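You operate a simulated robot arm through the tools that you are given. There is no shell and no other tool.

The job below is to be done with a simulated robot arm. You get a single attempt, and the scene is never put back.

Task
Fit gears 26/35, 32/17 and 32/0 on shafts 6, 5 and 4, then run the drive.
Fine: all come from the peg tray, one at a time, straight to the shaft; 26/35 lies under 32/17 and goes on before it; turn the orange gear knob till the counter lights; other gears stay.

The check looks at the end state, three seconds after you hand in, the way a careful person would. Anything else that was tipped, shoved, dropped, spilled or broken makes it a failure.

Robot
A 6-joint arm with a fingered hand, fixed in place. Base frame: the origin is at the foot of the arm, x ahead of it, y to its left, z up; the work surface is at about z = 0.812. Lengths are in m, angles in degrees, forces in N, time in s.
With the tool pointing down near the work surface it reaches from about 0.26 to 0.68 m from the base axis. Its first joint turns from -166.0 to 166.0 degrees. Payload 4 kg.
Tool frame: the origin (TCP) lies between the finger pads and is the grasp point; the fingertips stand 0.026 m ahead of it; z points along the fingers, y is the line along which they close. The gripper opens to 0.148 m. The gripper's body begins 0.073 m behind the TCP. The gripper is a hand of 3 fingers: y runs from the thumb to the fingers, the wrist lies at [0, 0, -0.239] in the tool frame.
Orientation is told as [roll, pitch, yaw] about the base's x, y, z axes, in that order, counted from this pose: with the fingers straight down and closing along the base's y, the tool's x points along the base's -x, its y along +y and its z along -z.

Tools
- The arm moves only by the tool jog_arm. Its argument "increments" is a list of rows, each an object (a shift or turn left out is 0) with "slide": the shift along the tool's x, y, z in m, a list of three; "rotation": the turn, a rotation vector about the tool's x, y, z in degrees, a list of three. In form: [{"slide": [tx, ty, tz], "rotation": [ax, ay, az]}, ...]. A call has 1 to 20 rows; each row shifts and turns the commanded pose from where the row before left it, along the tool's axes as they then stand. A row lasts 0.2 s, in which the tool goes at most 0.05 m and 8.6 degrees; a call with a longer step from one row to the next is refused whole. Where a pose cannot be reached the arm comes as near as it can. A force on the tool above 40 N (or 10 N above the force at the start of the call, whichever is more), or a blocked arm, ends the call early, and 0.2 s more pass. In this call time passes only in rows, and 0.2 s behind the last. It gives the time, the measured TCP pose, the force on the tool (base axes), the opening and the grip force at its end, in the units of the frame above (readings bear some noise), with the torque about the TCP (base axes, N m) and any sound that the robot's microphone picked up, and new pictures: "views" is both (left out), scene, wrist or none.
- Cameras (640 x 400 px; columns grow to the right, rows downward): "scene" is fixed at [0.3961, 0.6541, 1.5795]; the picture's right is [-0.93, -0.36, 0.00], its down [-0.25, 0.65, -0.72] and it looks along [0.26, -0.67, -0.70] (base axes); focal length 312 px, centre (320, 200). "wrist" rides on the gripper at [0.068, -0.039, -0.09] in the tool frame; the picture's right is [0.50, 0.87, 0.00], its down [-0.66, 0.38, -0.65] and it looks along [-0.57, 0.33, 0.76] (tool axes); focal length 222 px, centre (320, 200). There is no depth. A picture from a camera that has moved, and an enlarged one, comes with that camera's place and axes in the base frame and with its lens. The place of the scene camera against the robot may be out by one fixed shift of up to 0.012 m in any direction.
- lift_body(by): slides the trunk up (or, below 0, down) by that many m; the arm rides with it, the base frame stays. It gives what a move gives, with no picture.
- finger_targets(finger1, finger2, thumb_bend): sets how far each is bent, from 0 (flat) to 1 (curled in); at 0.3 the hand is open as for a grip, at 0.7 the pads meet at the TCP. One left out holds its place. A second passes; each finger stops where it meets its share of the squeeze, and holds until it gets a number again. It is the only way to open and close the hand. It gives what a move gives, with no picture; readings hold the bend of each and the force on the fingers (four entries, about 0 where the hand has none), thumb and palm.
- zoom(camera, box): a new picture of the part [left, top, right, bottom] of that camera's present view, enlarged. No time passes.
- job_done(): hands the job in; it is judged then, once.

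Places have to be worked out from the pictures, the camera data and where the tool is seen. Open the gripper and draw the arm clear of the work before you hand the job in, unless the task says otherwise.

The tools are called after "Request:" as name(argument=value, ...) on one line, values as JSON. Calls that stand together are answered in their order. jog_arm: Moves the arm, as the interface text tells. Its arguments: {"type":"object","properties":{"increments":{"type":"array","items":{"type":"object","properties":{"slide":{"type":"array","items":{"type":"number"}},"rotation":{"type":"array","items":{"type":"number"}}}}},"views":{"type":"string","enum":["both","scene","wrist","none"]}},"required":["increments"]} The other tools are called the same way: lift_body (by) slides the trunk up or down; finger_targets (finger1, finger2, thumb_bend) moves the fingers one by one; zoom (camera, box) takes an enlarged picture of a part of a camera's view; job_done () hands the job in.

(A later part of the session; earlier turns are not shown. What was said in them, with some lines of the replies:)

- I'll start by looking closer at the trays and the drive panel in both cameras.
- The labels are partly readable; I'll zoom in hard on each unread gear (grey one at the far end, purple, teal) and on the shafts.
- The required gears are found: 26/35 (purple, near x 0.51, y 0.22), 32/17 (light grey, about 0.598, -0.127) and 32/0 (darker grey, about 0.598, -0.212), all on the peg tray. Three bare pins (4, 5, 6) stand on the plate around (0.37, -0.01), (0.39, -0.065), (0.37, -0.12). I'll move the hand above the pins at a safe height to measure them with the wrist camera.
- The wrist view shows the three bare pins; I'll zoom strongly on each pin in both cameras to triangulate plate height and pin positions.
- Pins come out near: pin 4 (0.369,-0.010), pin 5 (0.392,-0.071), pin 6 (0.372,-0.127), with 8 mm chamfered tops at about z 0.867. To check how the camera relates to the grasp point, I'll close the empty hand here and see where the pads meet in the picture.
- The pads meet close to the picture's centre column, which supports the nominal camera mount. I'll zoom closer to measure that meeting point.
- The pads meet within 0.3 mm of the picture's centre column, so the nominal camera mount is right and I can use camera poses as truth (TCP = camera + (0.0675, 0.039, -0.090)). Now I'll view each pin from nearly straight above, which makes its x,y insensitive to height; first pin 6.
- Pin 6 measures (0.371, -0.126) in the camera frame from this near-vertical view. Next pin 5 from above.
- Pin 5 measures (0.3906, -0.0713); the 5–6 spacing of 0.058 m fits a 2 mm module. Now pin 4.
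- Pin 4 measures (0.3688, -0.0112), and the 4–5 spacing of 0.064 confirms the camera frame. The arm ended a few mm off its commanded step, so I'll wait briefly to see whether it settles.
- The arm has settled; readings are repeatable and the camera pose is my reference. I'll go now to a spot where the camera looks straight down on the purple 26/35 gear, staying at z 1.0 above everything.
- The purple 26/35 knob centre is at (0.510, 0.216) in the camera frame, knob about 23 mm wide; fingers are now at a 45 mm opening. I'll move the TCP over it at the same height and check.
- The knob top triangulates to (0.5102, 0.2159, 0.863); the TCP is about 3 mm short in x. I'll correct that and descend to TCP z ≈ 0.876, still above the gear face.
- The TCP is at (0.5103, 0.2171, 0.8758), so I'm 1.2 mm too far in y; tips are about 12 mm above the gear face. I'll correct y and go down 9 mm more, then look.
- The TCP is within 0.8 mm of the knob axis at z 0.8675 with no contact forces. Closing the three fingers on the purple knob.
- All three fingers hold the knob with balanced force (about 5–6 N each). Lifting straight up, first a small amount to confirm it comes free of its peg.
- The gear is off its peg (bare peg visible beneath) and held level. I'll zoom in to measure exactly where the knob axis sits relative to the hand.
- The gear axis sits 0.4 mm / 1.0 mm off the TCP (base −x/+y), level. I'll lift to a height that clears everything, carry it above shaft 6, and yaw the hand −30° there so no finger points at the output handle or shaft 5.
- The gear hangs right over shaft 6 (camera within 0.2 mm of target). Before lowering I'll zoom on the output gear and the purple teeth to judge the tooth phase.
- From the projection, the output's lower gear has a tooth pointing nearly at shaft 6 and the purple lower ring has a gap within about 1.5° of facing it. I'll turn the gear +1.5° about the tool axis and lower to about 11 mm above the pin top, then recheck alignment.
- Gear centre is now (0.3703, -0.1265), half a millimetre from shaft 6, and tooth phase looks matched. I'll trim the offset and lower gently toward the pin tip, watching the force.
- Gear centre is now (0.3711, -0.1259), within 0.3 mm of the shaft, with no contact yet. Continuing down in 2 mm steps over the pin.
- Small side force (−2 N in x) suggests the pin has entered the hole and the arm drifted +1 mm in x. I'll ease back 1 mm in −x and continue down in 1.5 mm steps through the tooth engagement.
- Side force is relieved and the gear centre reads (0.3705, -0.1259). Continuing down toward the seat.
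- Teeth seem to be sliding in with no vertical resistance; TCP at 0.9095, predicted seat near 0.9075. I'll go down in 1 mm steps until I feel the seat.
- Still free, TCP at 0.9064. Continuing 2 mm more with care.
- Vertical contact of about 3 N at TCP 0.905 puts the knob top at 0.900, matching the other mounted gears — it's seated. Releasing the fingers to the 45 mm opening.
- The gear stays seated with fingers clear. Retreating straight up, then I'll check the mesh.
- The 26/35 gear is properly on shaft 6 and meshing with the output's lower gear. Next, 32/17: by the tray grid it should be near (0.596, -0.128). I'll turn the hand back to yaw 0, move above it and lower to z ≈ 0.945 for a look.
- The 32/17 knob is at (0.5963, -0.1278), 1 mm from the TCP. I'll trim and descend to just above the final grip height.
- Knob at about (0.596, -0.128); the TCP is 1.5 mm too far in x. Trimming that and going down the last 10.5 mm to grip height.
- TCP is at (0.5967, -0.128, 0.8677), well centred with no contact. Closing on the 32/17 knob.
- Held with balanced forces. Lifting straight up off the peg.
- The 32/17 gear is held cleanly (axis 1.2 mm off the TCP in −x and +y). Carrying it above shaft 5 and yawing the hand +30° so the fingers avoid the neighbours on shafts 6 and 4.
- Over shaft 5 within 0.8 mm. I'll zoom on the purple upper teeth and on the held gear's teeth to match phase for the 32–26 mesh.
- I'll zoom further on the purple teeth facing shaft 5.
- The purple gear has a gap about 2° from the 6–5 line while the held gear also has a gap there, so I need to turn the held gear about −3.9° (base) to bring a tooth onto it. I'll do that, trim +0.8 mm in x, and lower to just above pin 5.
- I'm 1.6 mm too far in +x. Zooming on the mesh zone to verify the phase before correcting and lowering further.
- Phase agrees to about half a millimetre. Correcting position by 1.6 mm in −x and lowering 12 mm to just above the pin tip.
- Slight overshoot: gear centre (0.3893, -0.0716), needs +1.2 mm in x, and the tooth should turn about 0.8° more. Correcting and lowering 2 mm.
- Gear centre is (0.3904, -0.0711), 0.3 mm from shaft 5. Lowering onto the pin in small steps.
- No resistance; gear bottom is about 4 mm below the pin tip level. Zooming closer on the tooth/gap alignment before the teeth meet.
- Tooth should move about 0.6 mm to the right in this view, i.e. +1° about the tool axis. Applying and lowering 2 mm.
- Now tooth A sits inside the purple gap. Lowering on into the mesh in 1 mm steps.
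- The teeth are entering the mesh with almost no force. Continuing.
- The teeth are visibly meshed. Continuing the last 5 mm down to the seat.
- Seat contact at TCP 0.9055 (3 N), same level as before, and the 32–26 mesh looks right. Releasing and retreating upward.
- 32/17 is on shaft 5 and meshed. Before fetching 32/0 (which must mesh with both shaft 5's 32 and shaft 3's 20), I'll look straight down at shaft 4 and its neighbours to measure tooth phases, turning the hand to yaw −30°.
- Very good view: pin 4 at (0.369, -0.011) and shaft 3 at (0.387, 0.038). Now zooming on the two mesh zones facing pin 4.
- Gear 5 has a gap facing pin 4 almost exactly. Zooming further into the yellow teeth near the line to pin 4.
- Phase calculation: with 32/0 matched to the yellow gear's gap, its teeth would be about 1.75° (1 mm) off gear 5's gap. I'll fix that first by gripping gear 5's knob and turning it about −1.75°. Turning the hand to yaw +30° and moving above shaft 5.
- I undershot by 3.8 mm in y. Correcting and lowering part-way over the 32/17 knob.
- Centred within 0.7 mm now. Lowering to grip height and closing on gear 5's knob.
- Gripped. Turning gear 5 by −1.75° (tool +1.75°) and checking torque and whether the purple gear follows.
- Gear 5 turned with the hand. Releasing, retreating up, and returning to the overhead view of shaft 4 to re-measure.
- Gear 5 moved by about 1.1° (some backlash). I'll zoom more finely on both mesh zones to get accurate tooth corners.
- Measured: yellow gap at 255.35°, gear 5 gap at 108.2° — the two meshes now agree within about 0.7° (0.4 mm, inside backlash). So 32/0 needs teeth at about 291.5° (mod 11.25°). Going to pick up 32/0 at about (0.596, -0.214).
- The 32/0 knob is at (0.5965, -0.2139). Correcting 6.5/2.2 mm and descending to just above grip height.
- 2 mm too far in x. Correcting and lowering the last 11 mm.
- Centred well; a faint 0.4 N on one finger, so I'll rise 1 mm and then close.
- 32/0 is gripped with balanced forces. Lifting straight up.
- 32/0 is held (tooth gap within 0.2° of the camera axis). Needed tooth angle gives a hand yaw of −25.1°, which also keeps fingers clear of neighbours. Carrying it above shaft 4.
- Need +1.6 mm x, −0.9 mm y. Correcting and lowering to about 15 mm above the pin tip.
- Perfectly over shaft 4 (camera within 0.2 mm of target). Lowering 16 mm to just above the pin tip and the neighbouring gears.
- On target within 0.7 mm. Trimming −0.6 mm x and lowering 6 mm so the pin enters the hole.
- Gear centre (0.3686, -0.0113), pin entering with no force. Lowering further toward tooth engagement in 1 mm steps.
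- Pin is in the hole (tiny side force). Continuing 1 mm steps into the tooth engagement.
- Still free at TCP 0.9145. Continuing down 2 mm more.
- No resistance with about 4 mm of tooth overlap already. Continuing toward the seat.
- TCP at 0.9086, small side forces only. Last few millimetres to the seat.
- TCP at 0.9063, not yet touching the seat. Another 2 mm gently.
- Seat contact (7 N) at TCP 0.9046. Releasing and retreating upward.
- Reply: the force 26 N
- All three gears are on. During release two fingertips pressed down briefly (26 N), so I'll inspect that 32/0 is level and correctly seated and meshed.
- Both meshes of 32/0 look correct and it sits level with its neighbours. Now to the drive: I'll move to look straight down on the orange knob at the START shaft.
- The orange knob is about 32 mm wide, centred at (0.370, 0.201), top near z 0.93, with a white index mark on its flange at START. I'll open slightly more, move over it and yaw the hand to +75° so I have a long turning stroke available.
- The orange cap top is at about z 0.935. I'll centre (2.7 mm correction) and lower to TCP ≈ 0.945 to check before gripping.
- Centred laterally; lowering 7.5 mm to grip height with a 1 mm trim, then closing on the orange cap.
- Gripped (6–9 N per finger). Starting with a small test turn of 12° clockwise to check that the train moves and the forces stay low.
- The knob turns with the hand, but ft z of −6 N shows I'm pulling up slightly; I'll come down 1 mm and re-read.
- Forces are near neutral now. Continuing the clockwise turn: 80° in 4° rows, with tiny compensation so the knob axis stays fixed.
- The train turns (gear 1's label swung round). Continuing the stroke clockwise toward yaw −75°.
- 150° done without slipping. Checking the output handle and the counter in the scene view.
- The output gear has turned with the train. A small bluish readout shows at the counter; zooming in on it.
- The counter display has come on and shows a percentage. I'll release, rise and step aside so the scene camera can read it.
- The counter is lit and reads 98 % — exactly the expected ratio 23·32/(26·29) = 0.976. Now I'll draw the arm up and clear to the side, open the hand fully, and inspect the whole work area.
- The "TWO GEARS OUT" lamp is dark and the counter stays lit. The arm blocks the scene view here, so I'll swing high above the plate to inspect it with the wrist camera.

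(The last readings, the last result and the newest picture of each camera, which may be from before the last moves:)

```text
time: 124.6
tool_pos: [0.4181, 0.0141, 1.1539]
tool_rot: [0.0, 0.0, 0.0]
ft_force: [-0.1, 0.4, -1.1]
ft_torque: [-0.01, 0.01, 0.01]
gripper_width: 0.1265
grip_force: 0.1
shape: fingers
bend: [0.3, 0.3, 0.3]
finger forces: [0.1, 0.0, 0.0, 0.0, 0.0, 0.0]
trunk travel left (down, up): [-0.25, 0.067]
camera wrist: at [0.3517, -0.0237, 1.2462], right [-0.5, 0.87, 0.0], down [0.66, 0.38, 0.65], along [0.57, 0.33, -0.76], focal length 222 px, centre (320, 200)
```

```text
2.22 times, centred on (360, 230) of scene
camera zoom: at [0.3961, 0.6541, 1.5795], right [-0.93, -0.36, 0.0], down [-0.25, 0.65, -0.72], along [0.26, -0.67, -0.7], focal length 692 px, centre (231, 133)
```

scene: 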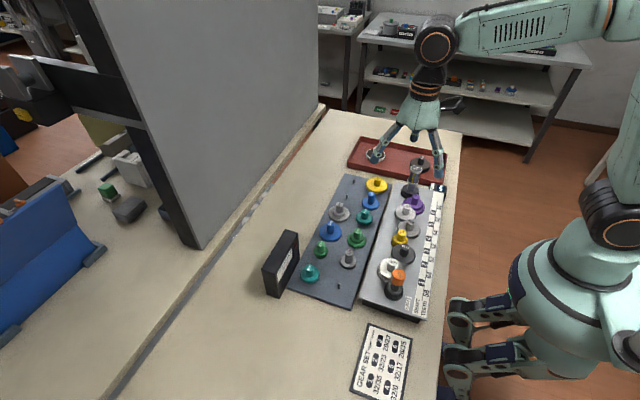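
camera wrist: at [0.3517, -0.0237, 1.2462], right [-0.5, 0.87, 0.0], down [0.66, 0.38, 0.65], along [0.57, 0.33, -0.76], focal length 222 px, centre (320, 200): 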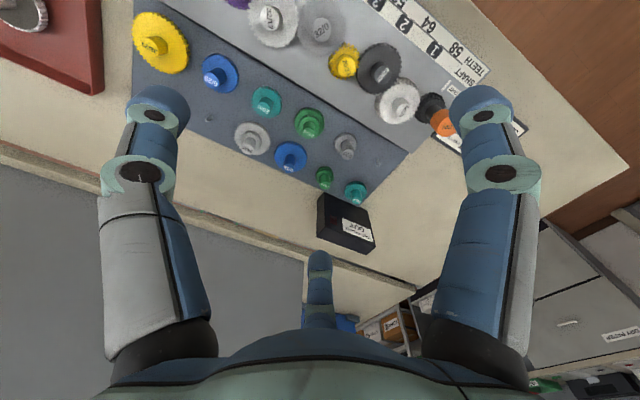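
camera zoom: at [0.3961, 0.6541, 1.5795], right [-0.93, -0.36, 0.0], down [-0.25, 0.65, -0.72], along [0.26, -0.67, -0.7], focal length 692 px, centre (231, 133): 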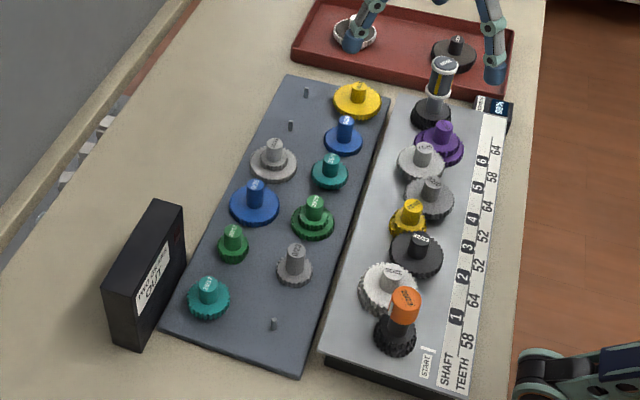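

Everything is in place; only the three pegs are empty. A final close look at the gear train and the counter.

Request:
zoom(camera="scene", box=[375, 170, 455, 240])

Request:
zoom(camera="scene", box=[365, 225, 435, 315])

Request:
zoom(camera="scene", box=[428, 175, 452, 200])

Request:
zoom(camera="scene", box=[395, 185, 430, 240])

```text
5.71 times, centred on (415, 205) of scene
camera zoom: at [0.3961, 0.6541, 1.5795], right [-0.93, -0.36, 0.0], down [-0.25, 0.65, -0.72], along [0.26, -0.67, -0.7], focal length 1781 px, centre (-223, 171)
```

zoom: 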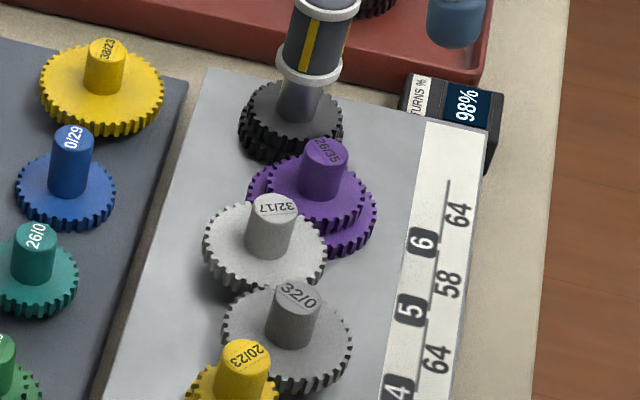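

```text
4.44 times, centred on (400, 270) of scene
camera zoom: at [0.3961, 0.6541, 1.5795], right [-0.93, -0.36, 0.0], down [-0.25, 0.65, -0.72], along [0.26, -0.67, -0.7], focal length 1385 px, centre (-36, -111)
```

zoom: 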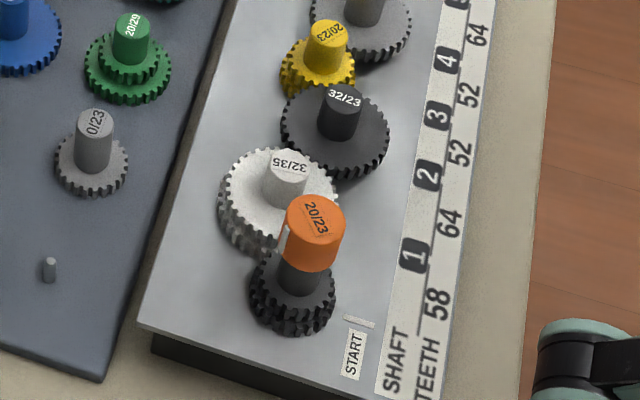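

```text
16.00 times, centred on (440, 188) of scene
camera zoom: at [0.3961, 0.6541, 1.5795], right [-0.93, -0.36, 0.0], down [-0.25, 0.65, -0.72], along [0.26, -0.67, -0.7], focal length 4986 px, centre (-1600, 400)
```

zoom: 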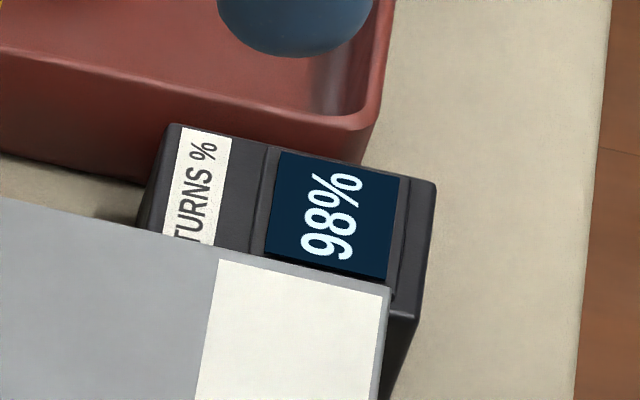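

```text
7.27 times, centred on (412, 212) of scene
camera zoom: at [0.3961, 0.6541, 1.5795], right [-0.93, -0.36, 0.0], down [-0.25, 0.65, -0.72], along [0.26, -0.67, -0.7], focal length 2266 px, centre (-353, 109)
```

zoom: 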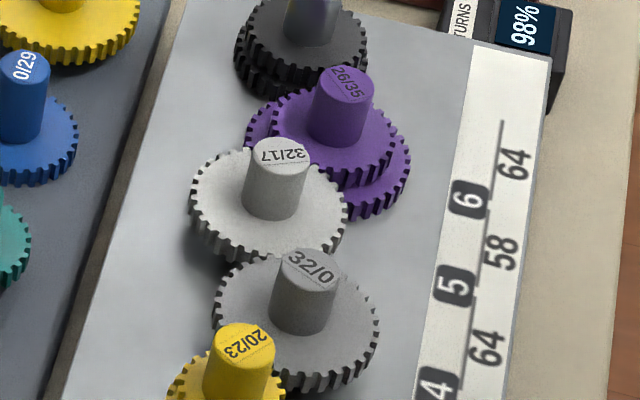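

All three gears sit level and meshed on shafts 6, 5 and 4, the counter shows 98 %, and nothing else moved. I'll draw the arm well clear of the work before handing in.

Request:
jog_arm(increments=[{"slide": [0, 0, -0.02]}, {"slide": [0, -0.045, 0]}, {"slide": [0, -0.045, 0]}, {"slide": [0, -0.045, 0]}, {"slide": [0, -0.045, 0]}, {"slide": [0, -0.045, 0]}, {"slide": [0, -0.045, 0]}, {"slide": [0, -0.045, 0]}, {"slide": [0, 0, 0]}, {"slide": [0, 0, 0]}], views="scene")

Request:
zoom(camera="scene", box=[260, 110, 470, 330])

```text
time: 126.8
tool_pos: [0.4168, -0.3071, 1.1724]
tool_rot: [0.0, 0.0, 0.1]
ft_force: [-0.5, 1.0, 0.8]
ft_torque: [-0.02, -0.03, 0.01]
gripper_width: 0.1269
grip_force: 0.0
shape: fingers
bend: [0.3, 0.3, 0.3]
finger forces: [0.1, 0.0, 0.0, 0.1, 0.0, 0.0]
trunk travel left (down, up): [-0.25, 0.067]
```

scene: 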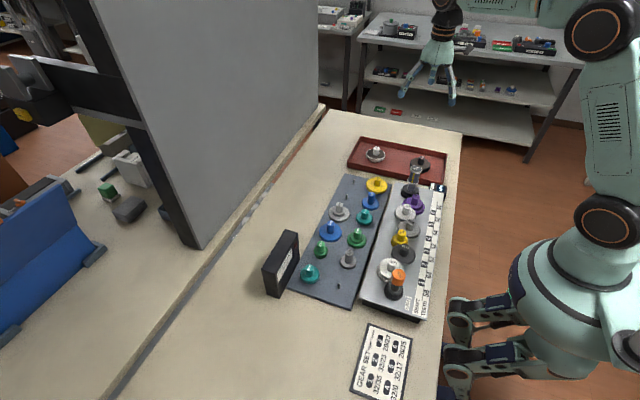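

```text
1.82 times, centred on (365, 220) of scene
camera zoom: at [0.3961, 0.6541, 1.5795], right [-0.93, -0.36, 0.0], down [-0.25, 0.65, -0.72], along [0.26, -0.67, -0.7], focal length 567 px, centre (238, 164)
```

zoom: 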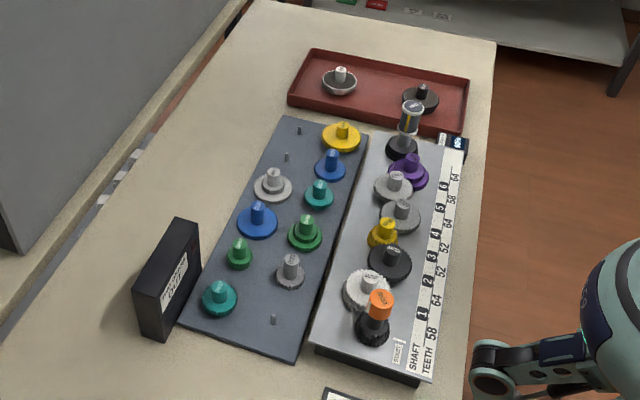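

The arm is clear with the hand open, the gears are mounted, the counter is lit at 98 %, and all other items stand where they were. Handing in.

Request:
job_done()

```text
The job is handed in.
```

The three gears are fitted and the drive runs. The job is handed in; I have not seen the judge's result.

- **Gears:** 26/35 is on shaft 6, 32/17 on shaft 5 and 32/0 on shaft 4. They went on in that order, one at a time from the peg tray straight to the shaft. In the last pictures all three sit level and mesh with their neighbours.
- **Drive:** I turned the orange knob 150° clockwise and the counter came on, reading 98 %. That matches the gear ratio of about 0.976. It was still lit just before I moved the arm away for the last time.
- **Extra handling:** Before fetching 32/0, I gripped the 32/17 knob again and turned it about 1°, so that 32/0 could mesh on both sides. When I let go of 32/0, two fingertips pressed on it briefly at about 26 N. I checked afterwards and it was still seated and level.
- **Everything else:** Nothing else was knocked or moved, and the "TWO GEARS OUT" lamp was off when I last looked closely at it. The hand is open and the arm is clear of the work.
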